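You operate a simulated robot arm through the tools that you are given. There is no shell and no other tool.

The job below is to be done with a simulated two-armed robot. You get a single attempt, and the scene is never put back.

JOB
Hold the card holder steady and lift the deck out for round three.
Fine: deck on the sideboard top; push the holder back to about the vase's row; yellow score on one, round dial on three.

It is judged by the outcome, as a careful person would: the job done as asked, and still so three seconds after it is handed in. It fails if anything else is knocked over, pushed out of place, dropped, spilled or broken.

ROBOT AND FRAMES
Two 7-joint arms with two-finger parallel grippers on one trunk that stands fixed in place. Base frame: the origin is at the foot of the trunk, x ahead of it, y to its left, z up; the work surface is at about z = 0.82. Readings come in m, degrees, newtons and seconds.
The left shoulder is at [0.07, 0.163, 1.195], the right one opposite. With the tool pointing down near the work surface each hand reaches from about 0.38 to 0.88 m from the base axis, measured 20 degrees to its own side. Payload 3.43 kg a hand.
The TCP of each hand is the grasp point between the finger pads, 0.034 m short of the fingertips. In the tool frame z runs along the fingers and y along their closing line. Largest opening 0.128 m; finger width 0.024, thickness 0.012; the body of the gripper, 0.048 by 0.13 m, starts 0.096 m behind the TCP.
Orientation is that of the tool frame in the base frame, as a unit quaternion [w, x, y, z]. With the fingers straight down and closing along the base's y, the tool's x points along the base's -x, its y along +y and its z along -z.

CONTROLS
- The arms move only by the tool jog_arm. It takes "left_deltas", "right_deltas" or both (then of equal length, played together; a hand with none holds still); each is text: rows parted by semicolons, each of 7 numbers parted by spaces: the turn, a rotation vector about the tool's x, y, z in degrees, then the shift along the tool's x, y, z in m, then the closure in counts, from 0 (fully open) to 255 (shut). In form: ax ay az x y z hand; .... A call has 1 to 20 rows; each row shifts and turns the commanded pose from where the row before left it, along the tool's axes as they then stand. A row lasts 0.2 s, in which the tool goes at most 0.05 m and 8.6 degrees; a call with a longer step from one row to the next is refused whole, and so is a gripper value outside its range. Where a pose cannot be reached the arm comes as near as it can. A force on the tool above 40 N (or 10 N above the force at the start of the call, whichever is more), or a blocked arm, ends the call early, and 0.2 s more pass. Each finger travels about 0.153 m/s and halts on what it meets, pressing with about 38 N; the grip force reading is that of the motor and also rises with nothing between the fingers. The clock runs only during rows and for 0.2 s after the last one: add rows that do not move to give the fingers time. The reply holds the time, the measured pose of the TCP, the force on the tool along the base axes, the opening and the grip force, in the units named above and with some noise, with the torque about the TCP (base axes, N m) and any sound that the robot's microphone picked up.
- Cameras (640 x 400 px; columns grow to the right, rows downward): "scene" is now at [0.1423, 0.011, 1.4232]; the picture's right is [0.09, -1.00, -0.00], its down [-0.66, -0.06, -0.75] and it looks along [0.74, 0.07, -0.66] (base axes); focal length 244 px, centre (320, 200). "left" rides on the left gripper at [0.076, 0.011, -0.16] in its tool frame; the picture's right is [-0.15, 0.99, 0.00], its down [-0.88, -0.13, -0.46] and it looks along [-0.45, -0.07, 0.89] (tool axes); focal length 234 px, centre (320, 200). "right" rides on the right gripper at [0.076, -0.011, -0.16] in its tool frame; the picture's right is [0.15, 0.99, 0.00], its down [-0.88, 0.13, -0.46] and it looks along [-0.45, 0.07, 0.89] (tool axes); focal length 234 px, centre (320, 200). There is no depth. A picture from a camera that has moved, and an enlarged one, comes with that camera's place and axes in the base frame and with its lens. The place of the scene camera against the robot may be out by one fixed shift of up to 0.018 m in any direction.
- capture(camera): a new picture of that camera. No time passes.
- slide_trunk(by): slides the trunk up (or, below 0, down) by that many m; the arms and the scene camera ride with it, the base frame stays. It gives what a move gives, with no picture.
- head_to(pan, tilt): turns the head with the scene camera to pan (to the left, within 86 degrees either way) and tilt (down, from -29 to 69), counted from straight ahead of the robot. It gives what a move gives.
- close_up(camera, box): a new picture of the part [left, top, right, bottom] of that camera's present view, enlarged. No time passes.
- hand_in(): hands the job in; it is judged then, once.

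Places have to be worked out from the pictures, the camera data and where the tool is seen. Open the grippers and draw the arms clear of the work before you hand the job in, unless the task says otherwise.

The tools are called after "Call:" as a command line: name --argument value ..., lists and objects as JSON in quotes. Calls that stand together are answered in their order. jog_arm: Moves the arms, as the interface text tells. Its arguments: {"type":"object","properties":{"left_deltas":{"type":"string"},"right_deltas":{"type":"string"}},"required":[]} The other tools are called the same way: slide_trunk (by) slides the trunk up or down; head_to (pan, tilt) turns the head that bears the scene camera; capture (camera) takes a picture; close_up (camera, box) takes an enlarged picture of a part of a camera's view; hand_in () hands the job in.

At the start:

```text
t: 0.0
left_ee_pos: [0.5991, 0.0676, 1.1078]
left_ee_rot: [0.0, -0.001, 1.0, 0.0]
left_ft_force: [0.1, -0.2, 0.1]
left_ft_torque: [0.0, -0.03, 0.0]
left_grip_width: 0.1282
left_finger_force: 0.1
right_ee_pos: [0.6158, -0.3744, 1.1208]
right_ee_rot: [-0.001, 0.0, 1.0, 0.0]
right_ft_force: [0.5, -0.6, 0.5]
right_ft_torque: [-0.01, -0.01, 0.03]
right_grip_width: 0.1281
right_finger_force: 0.1
trunk travel left (down, up): [-0.675, 0.265]
head pan, tilt: [5.0, 41.6]
```

scene: 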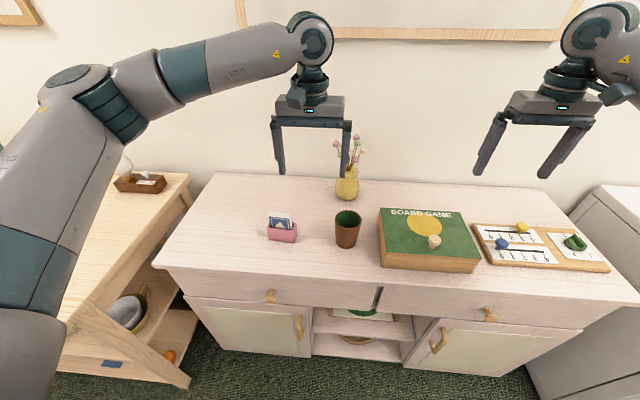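
right: 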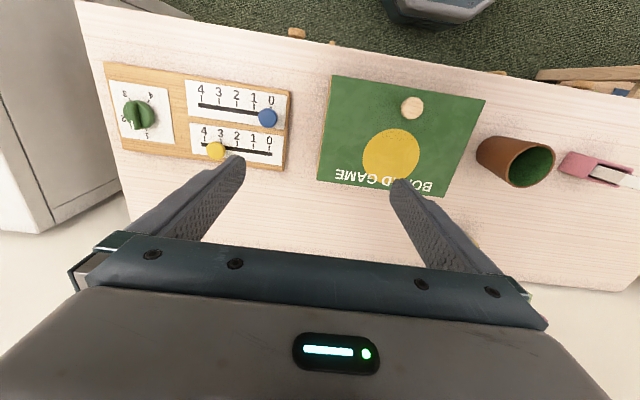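
left: 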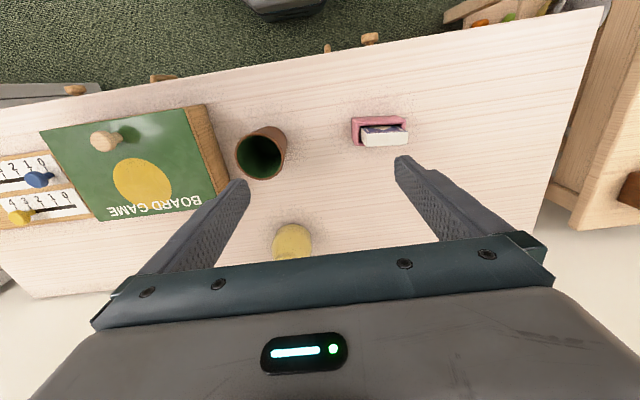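

The scene shows a pink card holder with a deck in it, a cup, a vase, a box with a peg on it, and a score board with yellow and blue sliders and a green dial. I'll take close-ups to look at the details.

Call:
close_up --camera "scene" --box '[460, 200, 620, 300]'

Call:
close_up --camera "scene" --box '[230, 160, 390, 260]'

Call:
close_up --camera "right" --box '[90, 50, 330, 200]'

Call:
close_up --camera "left" --box '[220, 80, 460, 230]'

```text
4.00 times, centred on (540, 250) of scene
camera zoom: at [0.1423, 0.011, 1.4232], right [0.09, -1.0, 0.0], down [-0.66, -0.06, -0.75], along [0.74, 0.07, -0.66], focal length 977 px, centre (-560, 0)
```

zoom: 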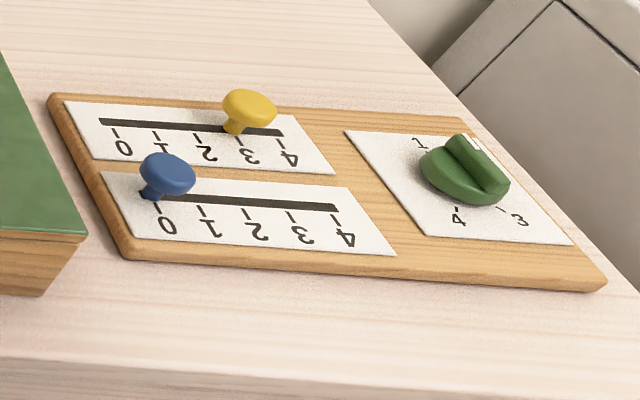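

```text
4.00 times, centred on (310, 210) of scene
camera zoom: at [0.1423, 0.011, 1.4232], right [0.09, -1.0, 0.0], down [-0.66, -0.06, -0.75], along [0.74, 0.07, -0.66], focal length 977 px, centre (360, 160)
```

zoom: 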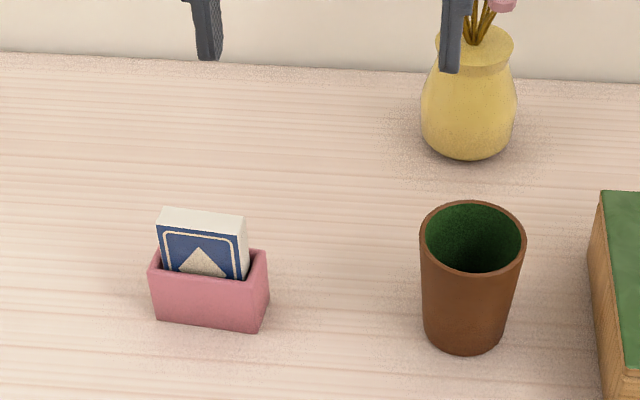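

```text
2.67 times, centred on (210, 125) of right
camera zoom: at [0.5411, -0.3863, 1.2803], right [-0.15, 0.99, 0.0], down [0.88, 0.13, 0.46], along [0.45, 0.07, -0.89], focal length 624 px, centre (613, 400)
```

zoom: 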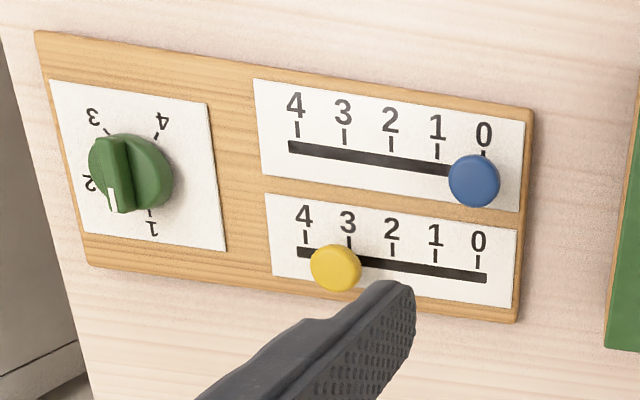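

```text
2.67 times, centred on (340, 155) of left
camera zoom: at [0.5246, 0.0762, 1.2679], right [0.14, 0.99, 0.0], down [0.88, -0.13, 0.46], along [0.45, -0.07, -0.89], focal length 624 px, centre (267, 320)
```

zoom: 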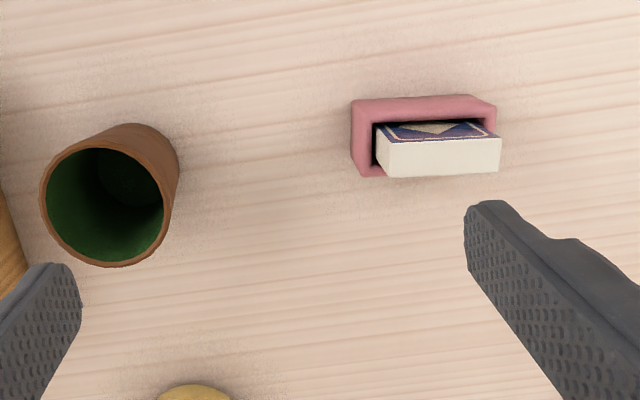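

The wrist view puts the dial near (0.64, -0.69) and the scoreboard around (0.65, -0.5). The pointer angle isn't clear from here, so I'm moving the right hand over the board with the gripper open for a closer look.

Call:
jog_arm --right_deltas "0 0 0 0.003 -0.034 0.008 0; 0 0 0 0.003 -0.034 0.008 0; 0 0 0 0.003 -0.034 0.008 0; 0 0 0 0.003 -0.034 0.008 0; 0 0 0 0.003 -0.034 0.008 0; 0 0 0 0.003 -0.034 0.008 0"

Call:
capture --camera "right"

Call:
capture --camera "scene"

```text
t: 1.4
left_ee_pos: [0.5996, 0.0641, 1.1077]
left_ee_rot: [0.0, -0.001, 1.0, 0.001]
left_ft_force: [0.2, -0.5, -1.0]
left_ft_torque: [0.02, -0.02, -0.04]
left_grip_width: 0.1279
left_finger_force: 0.1
right_ee_pos: [0.5985, -0.579, 1.073]
right_ee_rot: [0.001, -0.001, 1.0, 0.001]
right_ft_force: [0.6, 0.1, -0.9]
right_ft_torque: [0.05, 0.02, -0.02]
right_grip_width: 0.1282
right_finger_force: 0.1
trunk travel left (down, up): [-0.675, 0.265]
head pan, tilt: [5.0, 41.6]
```

```text
taken
camera right: at [0.5232, -0.5915, 1.2319], right [-0.15, 0.99, 0.0], down [0.88, 0.13, 0.46], along [0.45, 0.07, -0.89], focal length 234 px, centre (320, 200)
```

right: 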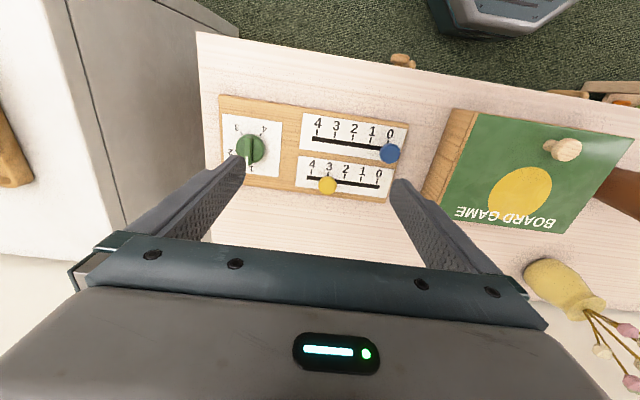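

```text
taken
camera scene: at [0.1419, 0.0098, 1.4232], right [0.09, -1.0, 0.0], down [-0.66, -0.06, -0.75], along [0.74, 0.07, -0.66], focal length 244 px, centre (320, 200)
```

scene: 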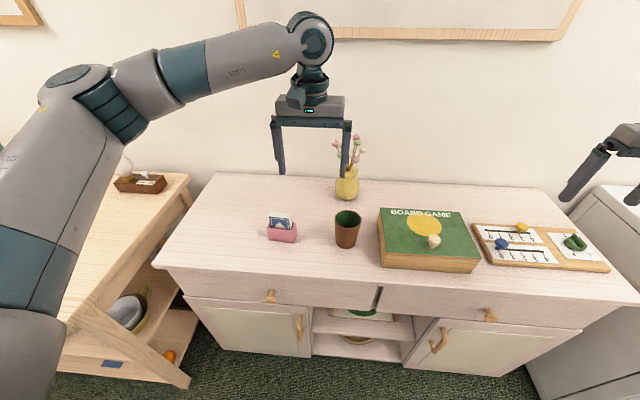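

The hand now looks down on the board. I'm enlarging the dial and sliders.

Call:
close_up --camera "right" --box '[210, 85, 306, 145]'

Call:
close_up --camera "right" --box '[210, 130, 306, 190]'

Call:
close_up --camera "right" --box '[290, 120, 418, 200]'

Call:
close_up --camera "scene" --box '[540, 215, 620, 265]'

```text
6.67 times, centred on (258, 115) of right
camera zoom: at [0.5232, -0.5915, 1.2319], right [-0.15, 0.99, 0.0], down [0.88, 0.13, 0.46], along [0.45, 0.07, -0.89], focal length 1561 px, centre (733, 767)
```

zoom: 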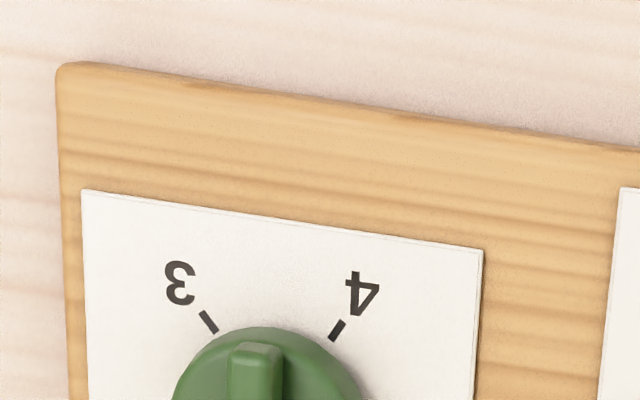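

```text
6.67 times, centred on (258, 160) of right
camera zoom: at [0.5232, -0.5915, 1.2319], right [-0.15, 0.99, 0.0], down [0.88, 0.13, 0.46], along [0.45, 0.07, -0.89], focal length 1561 px, centre (733, 467)
```

zoom: 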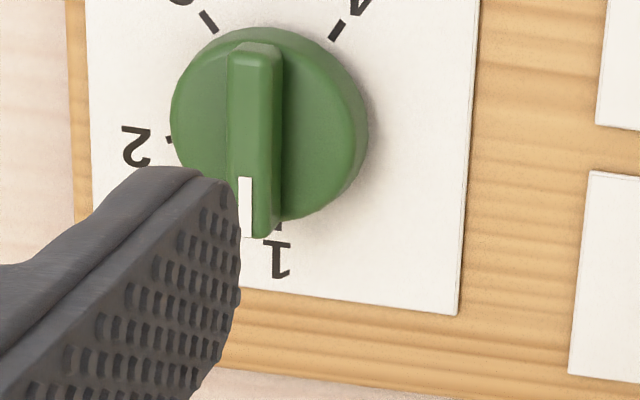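

```text
5.00 times, centred on (354, 160) of right
camera zoom: at [0.5232, -0.5915, 1.2319], right [-0.15, 0.99, 0.0], down [0.88, 0.13, 0.46], along [0.45, 0.07, -0.89], focal length 1171 px, centre (150, 400)
```

zoom: 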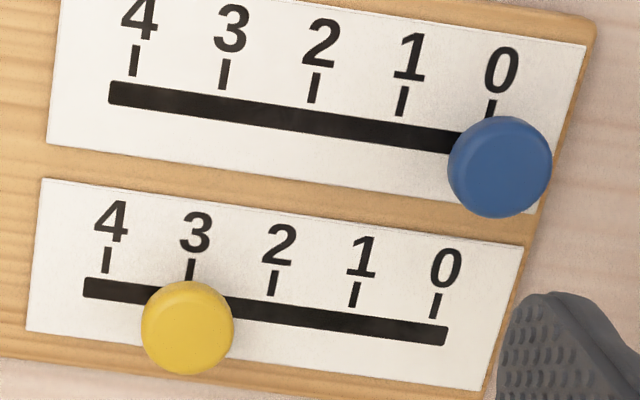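

```text
8.00 times, centred on (580, 240) of scene
camera zoom: at [0.1419, 0.0098, 1.4232], right [0.09, -1.0, 0.0], down [-0.66, -0.06, -0.75], along [0.74, 0.07, -0.66], focal length 1955 px, centre (-1760, -120)
```

zoom: 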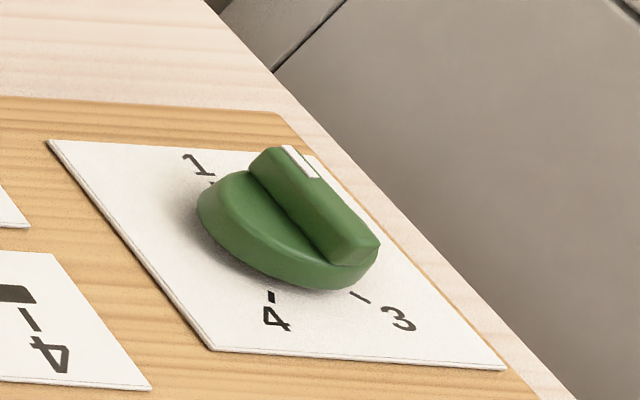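

Projecting the ticks onto the board gives a dial centre near (0.642, -0.692). The ticks sit about 70° apart and the pointer is at "1", so reaching 3 takes roughly -140° seen from above. The yellow knob is on "3" near (0.681, -0.555) with a tick pitch of about 0.030, so "1" is at y≈-0.495. I'm moving above the yellow knob with a partly closed gripper.

Call:
jog_arm --right_deltas "0 0 0 -0.0165 0.0047 0.022 60; 0 0 0 -0.0165 0.0047 0.022 120; 0 0 0 -0.0165 0.0047 0.022 135; 0 0 0 -0.0165 0.0047 0.022 135; 0 0 0 -0.0165 0.0047 0.022 135; 0 0 0 0 0 0 135"

Call:
capture --camera "right"

Call:
close_up --camera "scene" --box '[460, 140, 620, 240]'

```text
t: 2.8
left_ee_pos: [0.5993, 0.066, 1.1089]
left_ee_rot: [0.0, -0.001, 1.0, 0.001]
left_ft_force: [-1.2, 0.3, -0.2]
left_ft_torque: [-0.03, -0.03, -0.02]
left_grip_width: 0.1281
left_finger_force: 0.1
right_ee_pos: [0.6815, -0.556, 0.9634]
right_ee_rot: [0.0, 0.0, 1.0, 0.0]
right_ft_force: [0.2, -0.4, -0.8]
right_ft_torque: [0.03, 0.0, -0.01]
right_grip_width: 0.0604
right_finger_force: 0.2
trunk travel left (down, up): [-0.675, 0.265]
head pan, tilt: [5.0, 41.6]
```

```text
taken
camera right: at [0.6044, -0.5663, 1.1223], right [-0.15, 0.99, 0.0], down [0.88, 0.13, 0.46], along [0.45, 0.07, -0.89], focal length 234 px, centre (320, 200)
```

right: 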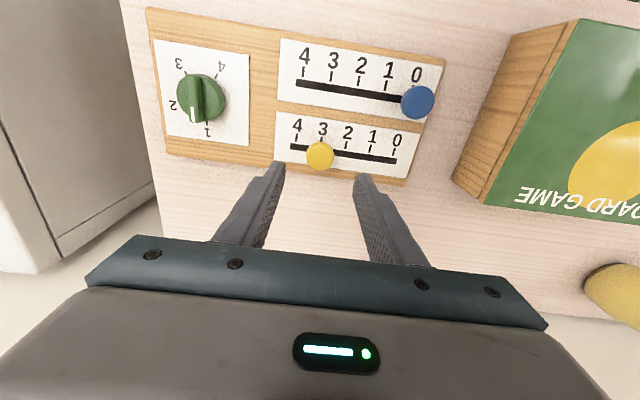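

```text
4.00 times, centred on (540, 190) of scene
camera zoom: at [0.1416, 0.0108, 1.4232], right [0.09, -1.0, 0.0], down [-0.66, -0.06, -0.75], along [0.74, 0.07, -0.66], focal length 977 px, centre (-560, 240)
```

zoom: 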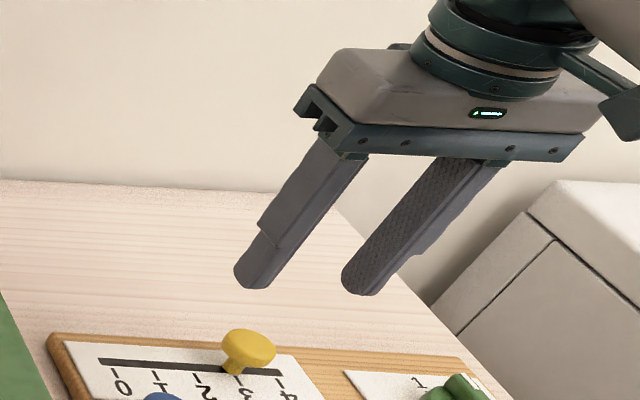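

The open fingers straddle the yellow knob in line with it, at about (0.680, -0.555) with its top near z 0.858. I'm lowering so the fingertips reach the cap sides without touching the board.

Call:
jog_arm --right_deltas "0 0 0 0.0003 0.0002 0.0216 135; 0 0 0 0.0003 0.0002 0.0216 135; 0 0 0 0.0003 0.0002 0.0216 135; 0 0 0 0.0003 0.0002 0.0216 135; 0 0 0 0 0 0 135"

Call:
close_up --camera "scene" --box '[460, 180, 620, 280]'

Call:
close_up --camera "right" --box '[220, 80, 460, 230]'

```text
t: 4.0
left_ee_pos: [0.6001, 0.0671, 1.1069]
left_ee_rot: [0.0, -0.001, 1.0, 0.001]
left_ft_force: [-0.4, 0.6, -0.6]
left_ft_torque: [0.02, 0.03, -0.04]
left_grip_width: 0.1278
left_finger_force: 0.1
right_ee_pos: [0.6791, -0.5542, 0.8769]
right_ee_rot: [0.0, 0.0, 1.0, 0.001]
right_ft_force: [0.5, 0.4, 0.8]
right_ft_torque: [0.0, 0.02, 0.0]
right_grip_width: 0.0603
right_finger_force: 0.0
trunk travel left (down, up): [-0.675, 0.265]
head pan, tilt: [5.0, 41.6]
```

```text
4.00 times, centred on (540, 230) of scene
camera zoom: at [0.142, 0.0111, 1.4232], right [0.09, -1.0, 0.0], down [-0.66, -0.06, -0.75], along [0.74, 0.07, -0.66], focal length 977 px, centre (-560, 80)
```

zoom: 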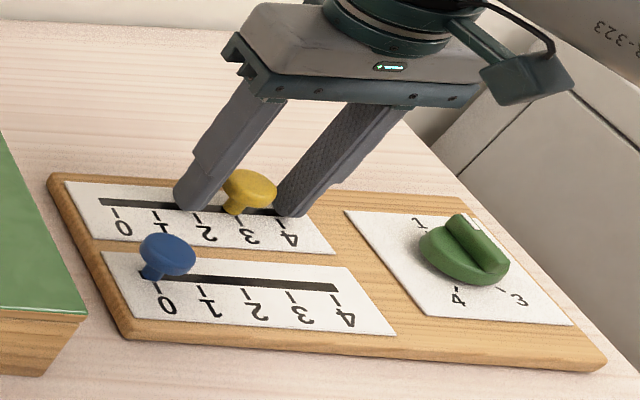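

```text
2.67 times, centred on (340, 155) of right
camera zoom: at [0.6043, -0.5655, 1.0357], right [-0.15, 0.99, 0.0], down [0.88, 0.13, 0.46], along [0.45, 0.07, -0.89], focal length 624 px, centre (267, 320)
```

zoom: 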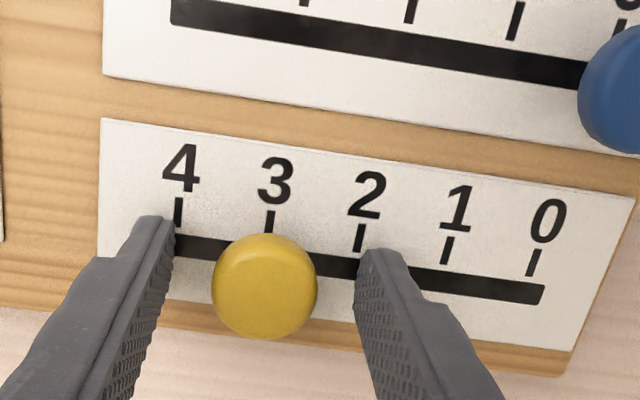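

The fingertips straddle the yellow cap just above the board. I'm shifting 3 mm forward and closing on the knob.

Call:
jog_arm --right_deltas "0 0 0 -0.003 0 0 135; 0 0 0 0 0 0 200; 0 0 0 0 0 0 215; 0 0 0 0 0 0 215"

Call:
close_up --camera "right" --box '[220, 80, 460, 230]'

```text
t: 5.0
left_ee_pos: [0.5999, 0.0663, 1.1069]
left_ee_rot: [0.0, -0.001, 1.0, 0.0]
left_ft_force: [0.0, 0.8, 0.3]
left_ft_torque: [0.04, -0.03, -0.04]
left_grip_width: 0.128
left_finger_force: 0.1
right_ee_pos: [0.6824, -0.5553, 0.8772]
right_ee_rot: [0.002, 0.001, 1.0, -0.001]
right_ft_force: [2.8, -1.7, 4.0]
right_ft_torque: [-0.05, 0.21, -0.02]
right_grip_width: 0.0316
right_finger_force: 44.9
trunk travel left (down, up): [-0.675, 0.265]
head pan, tilt: [5.0, 41.6]
```

```text
2.67 times, centred on (340, 155) of right
camera zoom: at [0.6073, -0.5656, 1.0363], right [-0.15, 0.99, 0.0], down [0.88, 0.13, 0.46], along [0.45, 0.07, -0.89], focal length 624 px, centre (267, 320)
```

zoom: 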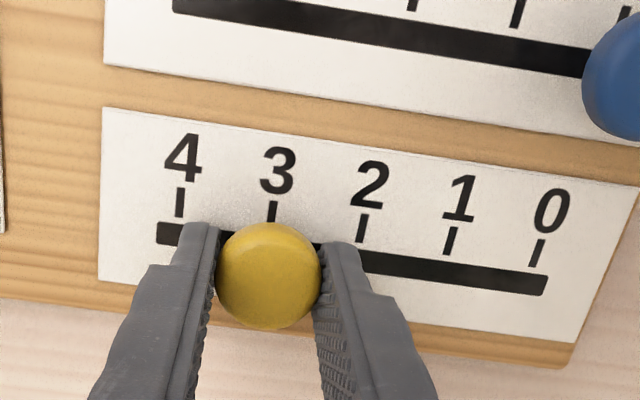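

The knob is gripped at 0.0316 m wide. I'm sliding it along +y by two tick pitches (0.0606 m).

Call:
jog_arm --right_deltas "0 0 0 0 0.0101 0 215; 0 0 0 0 0.0101 0 215; 0 0 0 0 0.0101 0 215; 0 0 0 0 0.0101 0 215; 0 0 0 0 0.0101 0 215; 0 0 0 0 0.0101 0 215; 0 0 0 0 0 0 215"

Call:
close_up --camera "right" --box '[220, 80, 460, 230]'

Call:
close_up --camera "scene" --box '[460, 180, 620, 280]'

```text
t: 6.6
left_ee_pos: [0.5995, 0.0668, 1.1077]
left_ee_rot: [0.0, -0.001, 1.0, 0.0]
left_ft_force: [-0.8, 0.1, -0.4]
left_ft_torque: [0.0, 0.0, -0.01]
left_grip_width: 0.1282
left_finger_force: 0.0
right_ee_pos: [0.6824, -0.4935, 0.8778]
right_ee_rot: [0.0, 0.0, 1.0, 0.0]
right_ft_force: [6.8, -2.0, 4.9]
right_ft_torque: [-0.14, -0.5, 0.16]
right_grip_width: 0.0317
right_finger_force: 45.5
trunk travel left (down, up): [-0.675, 0.265]
head pan, tilt: [5.0, 41.6]
```

```text
2.67 times, centred on (340, 155) of right
camera zoom: at [0.6074, -0.5051, 1.0363], right [-0.15, 0.99, 0.0], down [0.88, 0.13, 0.46], along [0.45, 0.07, -0.89], focal length 624 px, centre (267, 320)
```

zoom: 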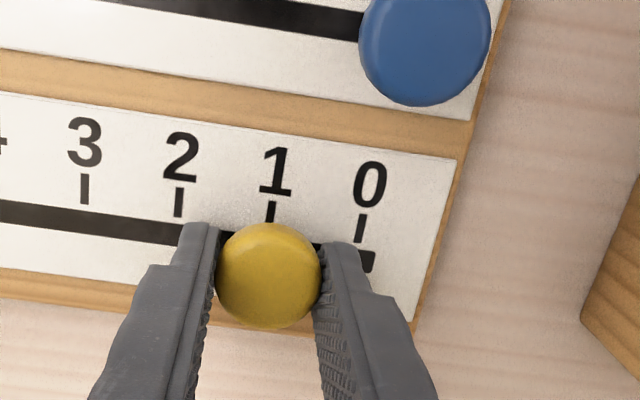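

```text
4.00 times, centred on (540, 230) of scene
camera zoom: at [0.1426, 0.0111, 1.4232], right [0.09, -1.0, 0.0], down [-0.66, -0.06, -0.75], along [0.74, 0.07, -0.66], focal length 977 px, centre (-560, 80)
```

zoom: 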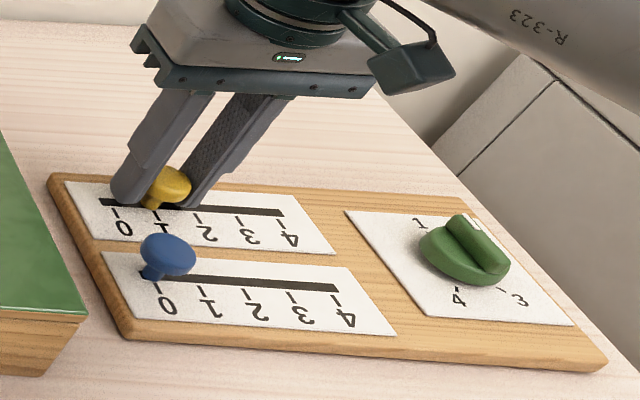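

The yellow knob now sits on the "1" tick and the board has not moved. I'm opening gently and rising, and then I'll check it.

Call:
jog_arm --right_deltas "0 0 0 0 0 0 170; 0 0 0 0 0 0 135; 0 0 0 0 0 0 135; 0 0 0 0 0 -0.03 135; 0 0 0 0 0 -0.04 135; 0 0 0 0 0 -0.04 135; 0 0 0 0 0 0 135"

Call:
capture --camera "right"

Call:
close_up --camera "scene" --box '[460, 180, 620, 280]'

```text
t: 8.2
left_ee_pos: [0.5993, 0.0662, 1.1079]
left_ee_rot: [-0.001, -0.001, 1.0, 0.0]
left_ft_force: [0.7, 0.0, 0.3]
left_ft_torque: [0.03, -0.02, 0.0]
left_grip_width: 0.1278
left_finger_force: 0.0
right_ee_pos: [0.6829, -0.4941, 0.9865]
right_ee_rot: [0.0, 0.0, 1.0, 0.0]
right_ft_force: [0.1, -0.9, 0.6]
right_ft_torque: [0.01, -0.01, 0.04]
right_grip_width: 0.0601
right_finger_force: 0.0
trunk travel left (down, up): [-0.675, 0.265]
head pan, tilt: [5.0, 41.6]
```

```text
taken
camera right: at [0.608, -0.5058, 1.146], right [-0.15, 0.99, 0.0], down [0.88, 0.13, 0.46], along [0.45, 0.07, -0.89], focal length 234 px, centre (320, 200)
```

right: 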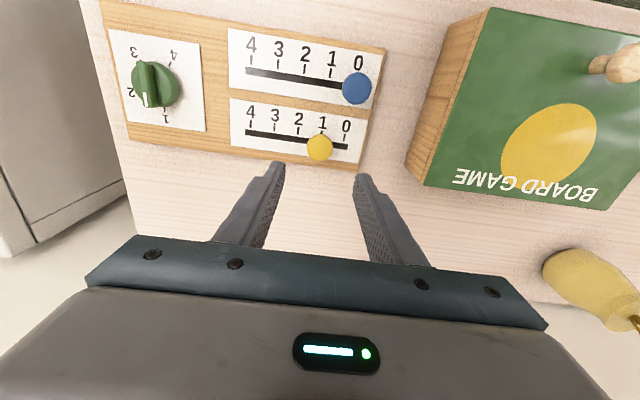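

```text
4.00 times, centred on (540, 230) of scene
camera zoom: at [0.1426, 0.0106, 1.4231], right [0.09, -1.0, 0.0], down [-0.66, -0.06, -0.75], along [0.74, 0.07, -0.66], focal length 977 px, centre (-560, 80)
```

zoom: 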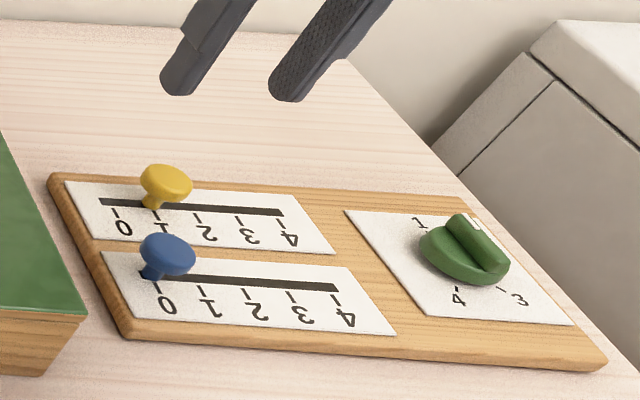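

The yellow score reads 1. I'm moving above the dial next, at about (0.642, -0.692), keeping the opening at about 0.06.

Call:
jog_arm --right_deltas "0 0 0 0.0069 -0.033 0.002 135; 0 0 0 0.0069 -0.033 0.002 135; 0 0 0 0.0069 -0.033 0.002 135; 0 0 0 0.0069 -0.033 0.002 135; 0 0 0 0.0069 -0.033 0.002 135; 0 0 0 0.0069 -0.033 0.002 135; 0 0 0 0 0 0 135"

Call:
capture --camera "right"

Call:
capture --camera "scene"

```text
t: 9.8
left_ee_pos: [0.5997, 0.0661, 1.1074]
left_ee_rot: [0.0, 0.0, 1.0, 0.0]
left_ft_force: [-0.1, -0.8, 0.2]
left_ft_torque: [0.03, -0.01, -0.01]
left_grip_width: 0.1281
left_finger_force: 0.0
right_ee_pos: [0.6666, -0.5713, 0.9826]
right_ee_rot: [0.0, 0.0, 1.0, 0.0]
right_ft_force: [-0.3, 1.0, -0.3]
right_ft_torque: [0.0, -0.02, 0.01]
right_grip_width: 0.06
right_finger_force: 0.1
right hand out of reach, approached as far as the arm can: row 3, 4, 5, 6
trunk travel left (down, up): [-0.675, 0.265]
head pan, tilt: [5.0, 41.6]
```

```text
taken
camera right: at [0.5909, -0.5825, 1.1409], right [-0.15, 0.99, 0.0], down [0.88, 0.13, 0.46], along [0.45, 0.07, -0.89], focal length 234 px, centre (320, 200)
```

right: 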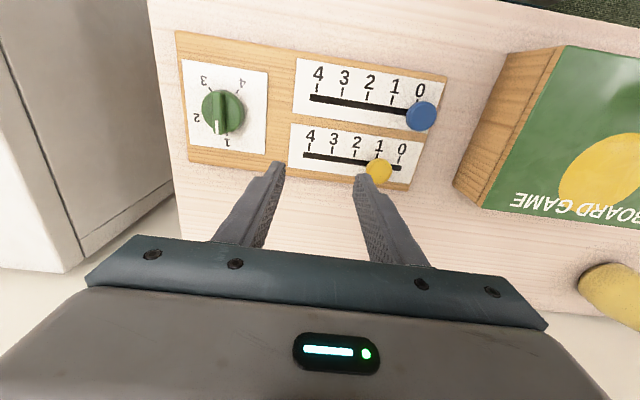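

```text
taken
camera scene: at [0.1423, 0.0107, 1.4231], right [0.09, -1.0, 0.0], down [-0.66, -0.06, -0.75], along [0.74, 0.07, -0.66], focal length 244 px, centre (320, 200)
```

scene: 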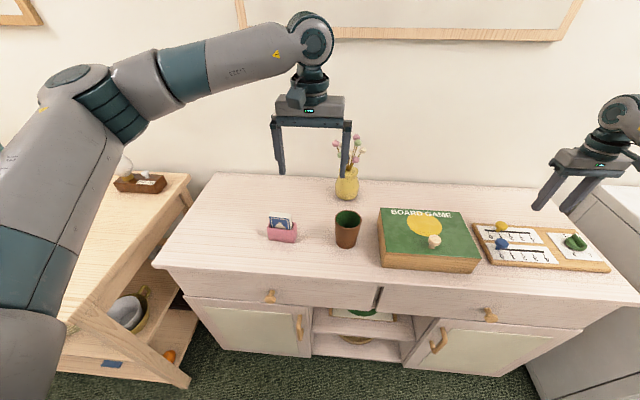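

The arm reports out of reach past y≈-0.57 with the tool straight down. I'm turning the head right to see the arm's posture and the dial better.

Call:
head_to --pan -40 --tilt 35

Call:
capture --camera "scene"

```text
t: 10.9
left_ee_pos: [0.5994, 0.0666, 1.1076]
left_ee_rot: [0.0, -0.001, 1.0, 0.0]
left_ft_force: [-0.3, 0.2, -0.2]
left_ft_torque: [0.02, 0.0, -0.01]
left_grip_width: 0.1279
left_finger_force: 0.0
right_ee_pos: [0.6669, -0.5716, 0.9815]
right_ee_rot: [-0.001, 0.0, 1.0, 0.0]
right_ft_force: [0.5, 0.2, -1.1]
right_ft_torque: [-0.01, 0.02, 0.02]
right_grip_width: 0.0606
right_finger_force: 0.1
trunk travel left (down, up): [-0.675, 0.265]
head pan, tilt: [-40.0, 35.0]
```

```text
taken
camera scene: at [0.1262, -0.0529, 1.4331], right [-0.64, -0.77, 0.0], down [-0.44, 0.37, -0.82], along [0.63, -0.53, -0.57], focal length 244 px, centre (320, 200)
```

scene: 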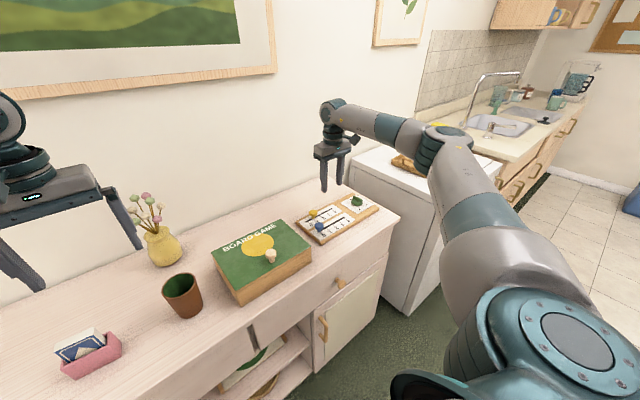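

The right elbow is bent outward, so the arm isn't stretched and the limit looks like a joint angle. I'm testing whether yawing the hand clockwise (toward the dial's turning direction) while moving outward gets further.

Call:
jog_arm --right_deltas "0 0 8 0 0 0 135; 0 0 8 0 0 0 135; 0 0 8 0 0 0 135; 0 0 8 0 0 0 135; 0 0 0 0 0 0 135"

```text
t: 12.1
left_ee_pos: [0.5995, 0.0668, 1.1082]
left_ee_rot: [0.0, -0.001, 1.0, 0.0]
left_ft_force: [0.9, 0.9, 0.2]
left_ft_torque: [0.03, -0.01, 0.02]
left_grip_width: 0.128
left_finger_force: 0.0
right_ee_pos: [0.6658, -0.5714, 0.9817]
right_ee_rot: [0.0, 0.277, 0.961, 0.0]
right_ft_force: [-0.3, 0.4, 0.0]
right_ft_torque: [0.0, 0.03, 0.02]
right_grip_width: 0.0604
right_finger_force: 0.2
trunk travel left (down, up): [-0.675, 0.265]
head pan, tilt: [-40.0, 35.0]
```

The yaw of 32° was accepted at the same spot. I'm trying to move outward again from here towards the dial.

Call:
jog_arm --right_deltas "0 0 0 -0.0106 -0.0288 0 135; 0 0 0 -0.0106 -0.0288 0 135; 0 0 0 -0.0106 -0.0288 0 135; 0 0 0 -0.0106 -0.0288 0 135; 0 0 0 0 0 0 135"

Call:
capture --camera "scene"

```text
t: 13.3
left_ee_pos: [0.5998, 0.0668, 1.1075]
left_ee_rot: [0.001, -0.001, 1.0, 0.0]
left_ft_force: [-0.1, 0.3, 0.5]
left_ft_torque: [-0.01, 0.0, 0.03]
left_grip_width: 0.128
left_finger_force: 0.1
right_ee_pos: [0.6408, -0.6909, 0.9822]
right_ee_rot: [0.0, 0.275, 0.962, 0.0]
right_ft_force: [-0.2, 0.3, -0.5]
right_ft_torque: [-0.02, 0.01, -0.01]
right_grip_width: 0.0603
right_finger_force: 0.0
trunk travel left (down, up): [-0.675, 0.265]
head pan, tilt: [-40.0, 35.0]
```

```text
taken
camera scene: at [0.1263, -0.0525, 1.4331], right [-0.64, -0.77, 0.0], down [-0.44, 0.37, -0.82], along [0.63, -0.53, -0.57], focal length 244 px, centre (320, 200)
```

scene: 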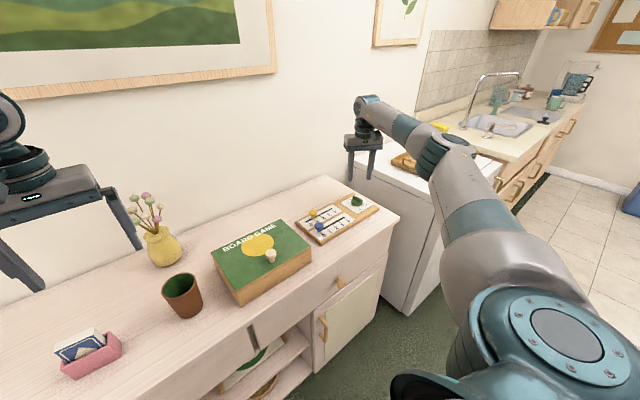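

With that yaw the hand reached a point right above the dial. I'll check the dial from the wrist camera, and I'll also test how far back towards yaw 0 the hand can turn here.

Call:
jog_arm --right_deltas "0 0 -8 0 0 0.01 135; 0 0 -8 0 0 0.01 135; 0 0 -8 0 0 0.01 135; 0 0 -8 0 0 0 135; 0 0 0 0 0 0 135"

Call:
capture --camera "right"

```text
t: 14.5
left_ee_pos: [0.5995, 0.0664, 1.1076]
left_ee_rot: [0.0, -0.001, 1.0, 0.0]
left_ft_force: [0.3, -0.2, 0.3]
left_ft_torque: [0.0, -0.01, -0.05]
left_grip_width: 0.1284
left_finger_force: 0.0
right_ee_pos: [0.6406, -0.6915, 0.9666]
right_ee_rot: [0.0, 0.173, 0.985, 0.0]
right_ft_force: [0.3, 0.4, 0.0]
right_ft_torque: [0.04, -0.02, -0.03]
right_grip_width: 0.0605
right_finger_force: 0.0
right hand out of reach, approached as far as the arm can: row 2, 3, 4
trunk travel left (down, up): [-0.675, 0.265]
head pan, tilt: [-40.0, 35.0]
```

```text
taken
camera right: at [0.5665, -0.6757, 1.1264], right [0.2, 0.98, 0.0], down [0.87, -0.18, 0.46], along [0.45, -0.09, -0.89], focal length 234 px, centre (320, 200)
```

right: 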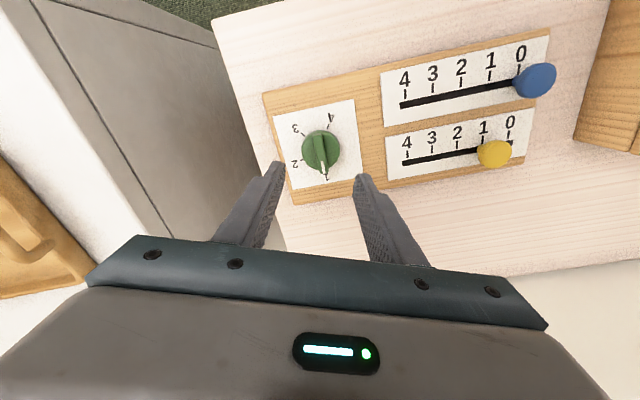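

The counter-clockwise limit here is about yaw -20°. I'm zooming on the dial for exact geometry before testing the clockwise range.

Call:
close_up --camera "right" --box '[264, 90, 376, 160]'

Call:
close_up --camera "right" --box '[264, 130, 376, 200]'

Call:
close_up --camera "scene" --box '[320, 185, 384, 225]'

```text
5.71 times, centred on (320, 125) of right
camera zoom: at [0.5665, -0.6757, 1.1264], right [0.2, 0.98, 0.0], down [0.87, -0.18, 0.46], along [0.45, -0.09, -0.89], focal length 1338 px, centre (320, 629)
```

zoom: 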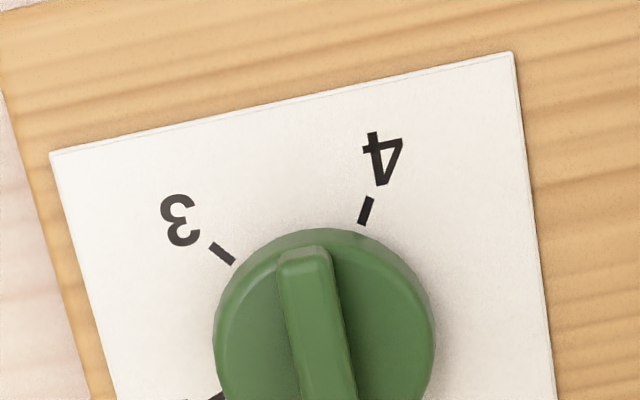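

```text
5.71 times, centred on (320, 165) of right
camera zoom: at [0.5665, -0.6757, 1.1264], right [0.2, 0.98, 0.0], down [0.87, -0.18, 0.46], along [0.45, -0.09, -0.89], focal length 1338 px, centre (320, 400)
```

zoom: 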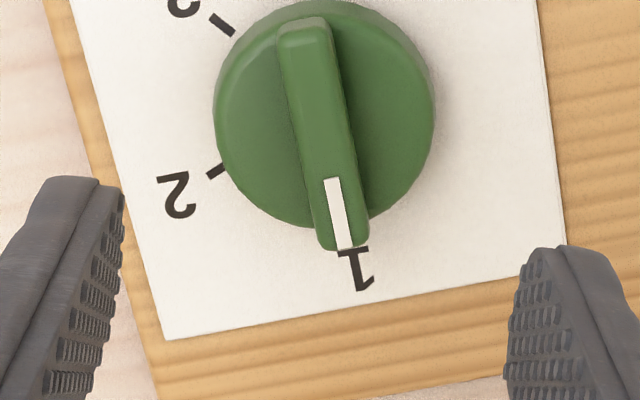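

```text
10.00 times, centred on (352, 205) of scene
camera zoom: at [0.1261, -0.0529, 1.4331], right [-0.64, -0.77, 0.0], down [-0.44, 0.37, -0.82], along [0.63, -0.53, -0.57], focal length 2443 px, centre (0, 150)
```

zoom: 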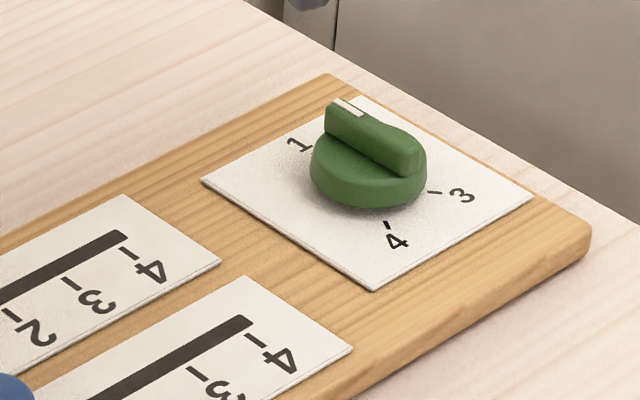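

The dial's ridge runs along x with its pointer at "1". It is centred near (0.641, -0.691), with the ridge top around z 0.86 and the disc about 0.047 across. I'm testing the clockwise wrist range up here before gripping, to about yaw -156°.

Call:
jog_arm --right_deltas "0 0 8.5 0 0 0 135; 0 0 8.5 0 0 0 135; 0 0 8.5 0 0 0 135; 0 0 8.5 0 0 0 135; 0 0 8.5 0 0 0 135; 0 0 8.5 0 0 0 135; 0 0 8.5 0 0 0 135; 0 0 8.5 0 0 0 135; 0 0 8.5 0 0 0 135; 0 0 8.5 0 0 0 135; 0 0 8.5 0 0 0 135; 0 0 8.5 0 0 0 135; 0 0 8.5 0 0 0 135; 0 0 8.5 0 0 0 135; 0 0 8.5 0 0 0 135; 0 0 8.5 0 0 0 135; 0 0 0 0 0 0 135"

Call:
capture --camera "scene"

Call:
capture --camera "right"

```text
t: 18.1
left_ee_pos: [0.5994, 0.0653, 1.1074]
left_ee_rot: [0.001, 0.0, 1.0, 0.0]
left_ft_force: [-0.2, 0.1, 0.7]
left_ft_torque: [-0.01, -0.02, -0.03]
left_grip_width: 0.1281
left_finger_force: 0.0
right_ee_pos: [0.6411, -0.6909, 0.9663]
right_ee_rot: [0.0, 0.978, 0.207, 0.0]
right_ft_force: [-0.1, 1.0, -0.9]
right_ft_torque: [-0.04, -0.02, 0.02]
right_grip_width: 0.06
right_finger_force: 0.0
trunk travel left (down, up): [-0.675, 0.265]
head pan, tilt: [-40.0, 35.0]
```

```text
taken
camera scene: at [0.1262, -0.053, 1.4331], right [-0.64, -0.77, 0.0], down [-0.44, 0.37, -0.82], along [0.63, -0.53, -0.57], focal length 244 px, centre (320, 200)
```

scene: 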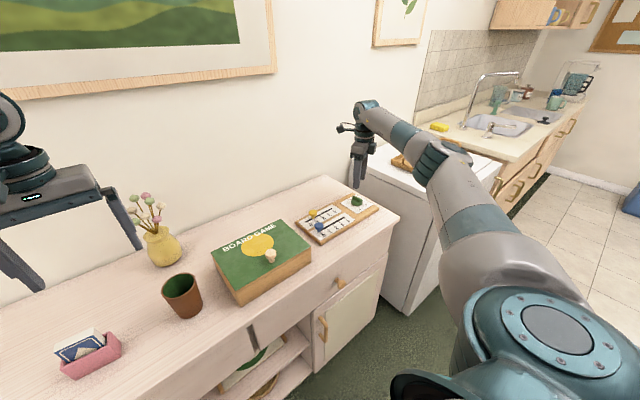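

```text
taken
camera right: at [0.7061, -0.6502, 1.1259], right [0.54, -0.84, 0.0], down [-0.75, -0.48, 0.46], along [-0.39, -0.24, -0.89], focal length 234 px, centre (320, 200)
```

right: 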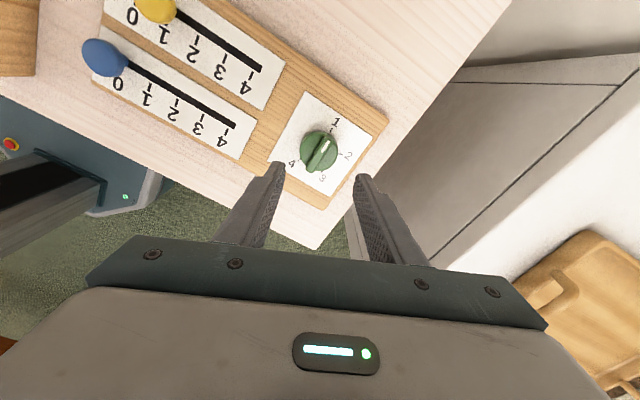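

The hand reaches yaw -156° easily. I'm continuing to check whether -180° (an aligned grip on the ridge) and -250° are available, so I can turn the dial in two aligned 70° steps.

Call:
jog_arm --right_deltas "0 0 8.5 0 0 0 135; 0 0 8.5 0 0 0 135; 0 0 8.5 0 0 0 135; 0 0 8.5 0 0 0 135; 0 0 8.5 0 0 0 135; 0 0 8.5 0 0 0 135; 0 0 8.5 0 0 0 135; 0 0 8.5 0 0 0 135; 0 0 8.5 0 0 0 135; 0 0 8.5 0 0 0 135; 0 0 8.5 0 0 0 135; 0 0 0 0 0 0 135"

```text
t: 20.7
left_ee_pos: [0.5985, 0.066, 1.1075]
left_ee_rot: [0.0, -0.001, 1.0, 0.0]
left_ft_force: [-0.9, -1.0, -0.6]
left_ft_torque: [0.0, 0.01, -0.04]
left_grip_width: 0.1279
left_finger_force: 0.0
right_ee_pos: [0.6415, -0.6912, 0.9664]
right_ee_rot: [0.0, 0.821, -0.571, 0.0]
right_ft_force: [-0.3, 0.2, 0.3]
right_ft_torque: [0.05, 0.01, 0.01]
right_grip_width: 0.0603
right_finger_force: 0.2
trunk travel left (down, up): [-0.675, 0.265]
head pan, tilt: [-40.0, 35.0]
```

Yaw -250° is reachable. I'm checking whether it goes on to about -326°, which would let me do the whole 140° turn in a single aligned grip.

Call:
jog_arm --right_deltas "0 0 8.5 0 0 0 135; 0 0 8.5 0 0 0 135; 0 0 8.5 0 0 0 135; 0 0 8.5 0 0 0 135; 0 0 8.5 0 0 0 135; 0 0 8.5 0 0 0 135; 0 0 8.5 0 0 0 135; 0 0 8.5 0 0 0 135; 0 0 8.5 0 0 0 135; 0 0 0 0 0 0 135"

```text
t: 22.9
left_ee_pos: [0.6003, 0.0663, 1.1069]
left_ee_rot: [0.0, -0.001, 1.0, 0.0]
left_ft_force: [0.1, -0.2, -0.5]
left_ft_torque: [0.0, -0.01, 0.0]
left_grip_width: 0.128
left_finger_force: 0.1
right_ee_pos: [0.6419, -0.6913, 0.9672]
right_ee_rot: [0.0, -0.291, 0.957, 0.0]
right_ft_force: [0.0, 0.0, 0.3]
right_ft_torque: [-0.04, 0.0, 0.05]
right_grip_width: 0.0602
right_finger_force: 0.0
trunk travel left (down, up): [-0.675, 0.265]
head pan, tilt: [-40.0, 35.0]
```

It reaches -326°, so one grip from yaw -180° to -320° works. I'm turning back to -180° now.

Call:
jog_arm --right_deltas "0 0 -8.1 0 0 0 135; 0 0 -8.1 0 0 0 135; 0 0 -8.1 0 0 0 135; 0 0 -8.1 0 0 0 135; 0 0 -8.1 0 0 0 135; 0 0 -8.1 0 0 0 135; 0 0 -8.1 0 0 0 135; 0 0 -8.1 0 0 0 135; 0 0 -8.1 0 0 0 135; 0 0 -8.1 0 0 0 135; 0 0 -8.1 0 0 0 135; 0 0 -8.1 0 0 0 135; 0 0 -8.1 0 0 0 135; 0 0 -8.1 0 0 0 135; 0 0 -8.1 0 0 0 135; 0 0 -8.1 0 0 0 135; 0 0 -8.1 0 0 0 135; 0 0 -8.1 0 0 0 135; 0 0 0 0 0 0 150"

Call:
capture --camera "right"

Call:
close_up --camera "right" --box '[240, 100, 400, 200]'

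```text
t: 26.9
left_ee_pos: [0.5996, 0.0668, 1.1084]
left_ee_rot: [0.0, -0.001, 1.0, 0.0]
left_ft_force: [-0.4, 0.0, -0.7]
left_ft_torque: [0.0, 0.0, -0.02]
left_grip_width: 0.1281
left_finger_force: 0.0
right_ee_pos: [0.64, -0.6925, 0.9677]
right_ee_rot: [0.0, 1.0, -0.001, 0.0]
right_ft_force: [-0.5, 0.0, 0.1]
right_ft_torque: [0.0, 0.02, 0.0]
right_grip_width: 0.0526
right_finger_force: 0.2
trunk travel left (down, up): [-0.675, 0.265]
head pan, tilt: [-40.0, 35.0]
```

```text
taken
camera right: at [0.7171, -0.6799, 1.1261], right [0.15, -0.99, 0.0], down [-0.88, -0.13, 0.46], along [-0.45, -0.07, -0.89], focal length 234 px, centre (320, 200)
```

right: 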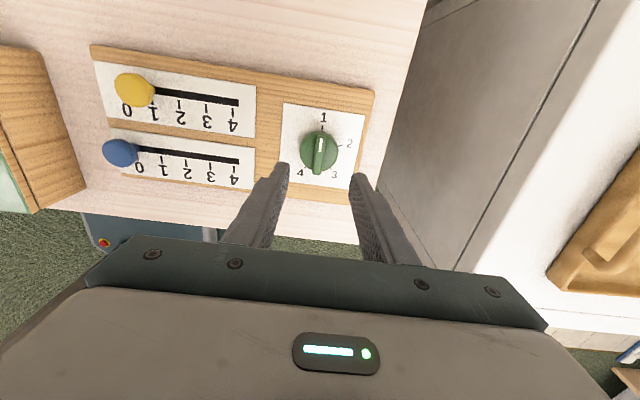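

```text
4.00 times, centred on (320, 150) of right
camera zoom: at [0.7171, -0.6799, 1.1261], right [0.15, -0.99, 0.0], down [-0.88, -0.13, 0.46], along [-0.45, -0.07, -0.89], focal length 937 px, centre (320, 400)
```

zoom: 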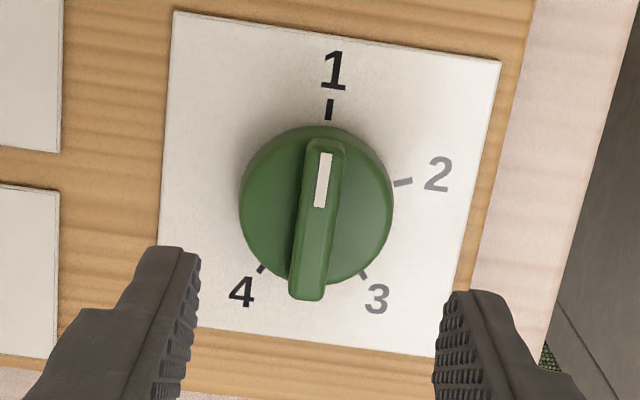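

The fingers are aligned with the ridge, with "1" straight ahead. My refined dial centre is about (0.640, -0.691), the ridge is at 0°, and "3" is at -140°. I'm narrowing the opening to 0.03 m and lowering so the tips straddle the ridge just above the disc.

Call:
jog_arm --right_deltas "0 0 0 0 -0.0012 0 195; 0 0 0 0 0 0.02 195; 0 0 0 0 0 0.02 195; 0 0 0 0 0 0.02 195; 0 0 0 0 0 0.02 195; 0 0 0 0 0 0 195"

Call:
close_up --camera "right" --box '[240, 100, 400, 200]'

Call:
close_up --camera "scene" --box '[304, 165, 400, 225]'

```text
t: 28.3
left_ee_pos: [0.5981, 0.0688, 1.1081]
left_ee_rot: [0.0, -0.001, 1.0, -0.001]
left_ft_force: [0.4, -0.4, -0.7]
left_ft_torque: [0.0, 0.02, 0.01]
left_grip_width: 0.1278
left_finger_force: 0.0
right_ee_pos: [0.6423, -0.6884, 0.8919]
right_ee_rot: [0.001, 1.0, -0.001, 0.003]
right_ft_force: [2.7, -3.1, 22.1]
right_ft_torque: [0.26, 0.13, -0.01]
right_grip_width: 0.0286
right_finger_force: 0.0
trunk travel left (down, up): [-0.675, 0.265]
head pan, tilt: [-40.0, 35.0]
```

```text
4.00 times, centred on (320, 150) of right
camera zoom: at [0.7166, -0.6777, 1.051], right [0.14, -0.99, 0.0], down [-0.88, -0.13, 0.45], along [-0.45, -0.07, -0.89], focal length 937 px, centre (320, 400)
```

zoom: 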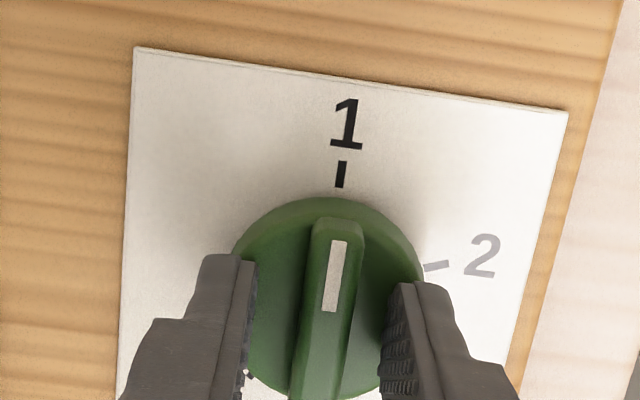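

```text
6.67 times, centred on (352, 195) of scene
camera zoom: at [0.1241, -0.0507, 1.4338], right [-0.64, -0.77, 0.0], down [-0.44, 0.37, -0.82], along [0.63, -0.53, -0.57], focal length 1629 px, centre (107, 233)
```

zoom: 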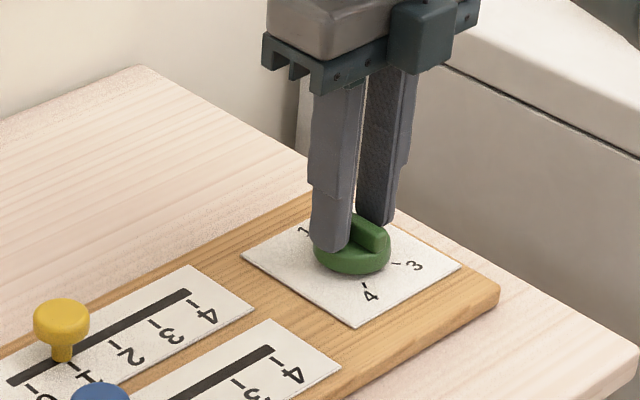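

The tips touched the disc top at about z 0.858 (22 N), so the disc is taller than I estimated. I'm backing up 7 mm to hover just above it.

Call:
jog_arm --right_deltas "0 0 0 0 0 -0.007 195; 0 0 0 0 0 0 195"

Call:
close_up --camera "right" --box '[240, 100, 400, 200]'

```text
t: 28.9
left_ee_pos: [0.5986, 0.0666, 1.1072]
left_ee_rot: [0.0, -0.001, 1.0, -0.001]
left_ft_force: [0.1, 0.3, 0.1]
left_ft_torque: [-0.03, -0.01, -0.02]
left_grip_width: 0.1282
left_finger_force: 0.0
right_ee_pos: [0.6406, -0.6898, 0.8945]
right_ee_rot: [0.0, 1.0, -0.001, -0.001]
right_ft_force: [0.2, -0.8, 0.1]
right_ft_torque: [0.02, -0.01, 0.01]
right_grip_width: 0.03
right_finger_force: 0.1
trunk travel left (down, up): [-0.675, 0.265]
head pan, tilt: [-40.0, 35.0]
```

```text
4.00 times, centred on (320, 150) of right
camera zoom: at [0.717, -0.679, 1.0522], right [0.14, -0.99, 0.0], down [-0.88, -0.13, 0.46], along [-0.45, -0.07, -0.89], focal length 937 px, centre (320, 400)
```

zoom: 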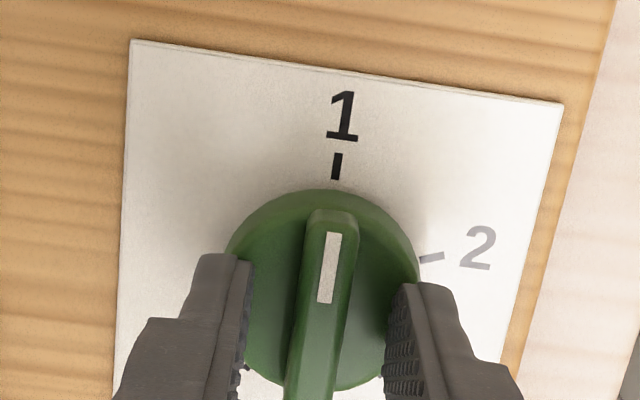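

The ridge is centred between the fingers and the force is near zero. I'm closing on the ridge.

Call:
jog_arm --right_deltas "0 0 0 0 0 0.001 205; 0 0 0 0 0 0 220; 0 0 0 0 0 0 235; 0 0 0 0 0 0 250; 0 0 0 0 0 0 250"

Call:
close_up --camera "right" --box '[240, 100, 400, 200]'

```text
t: 30.1
left_ee_pos: [0.5988, 0.0667, 1.1072]
left_ee_rot: [0.0, -0.001, 1.0, 0.0]
left_ft_force: [0.5, 0.6, -0.3]
left_ft_torque: [0.03, 0.02, 0.0]
left_grip_width: 0.1281
left_finger_force: 0.1
right_ee_pos: [0.6414, -0.6896, 0.8932]
right_ee_rot: [0.0, 1.0, -0.002, 0.0]
right_ft_force: [-1.6, 1.5, -1.0]
right_ft_torque: [-0.01, 0.01, -0.02]
right_grip_width: 0.0109
right_finger_force: 44.0
trunk travel left (down, up): [-0.675, 0.265]
head pan, tilt: [-40.0, 35.0]
```

```text
4.00 times, centred on (320, 150) of right
camera zoom: at [0.7172, -0.679, 1.0521], right [0.14, -0.99, 0.0], down [-0.88, -0.13, 0.46], along [-0.45, -0.07, -0.89], focal length 937 px, centre (320, 400)
```

zoom: 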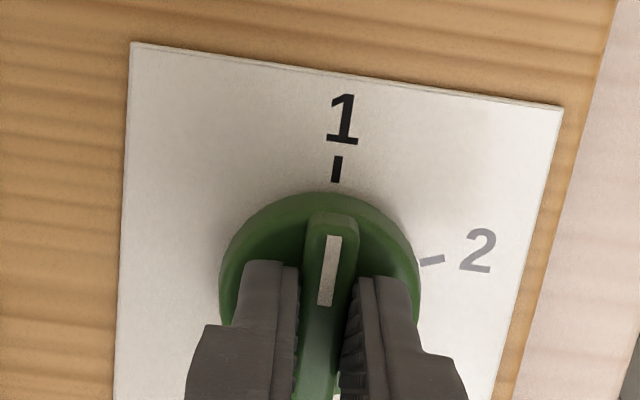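

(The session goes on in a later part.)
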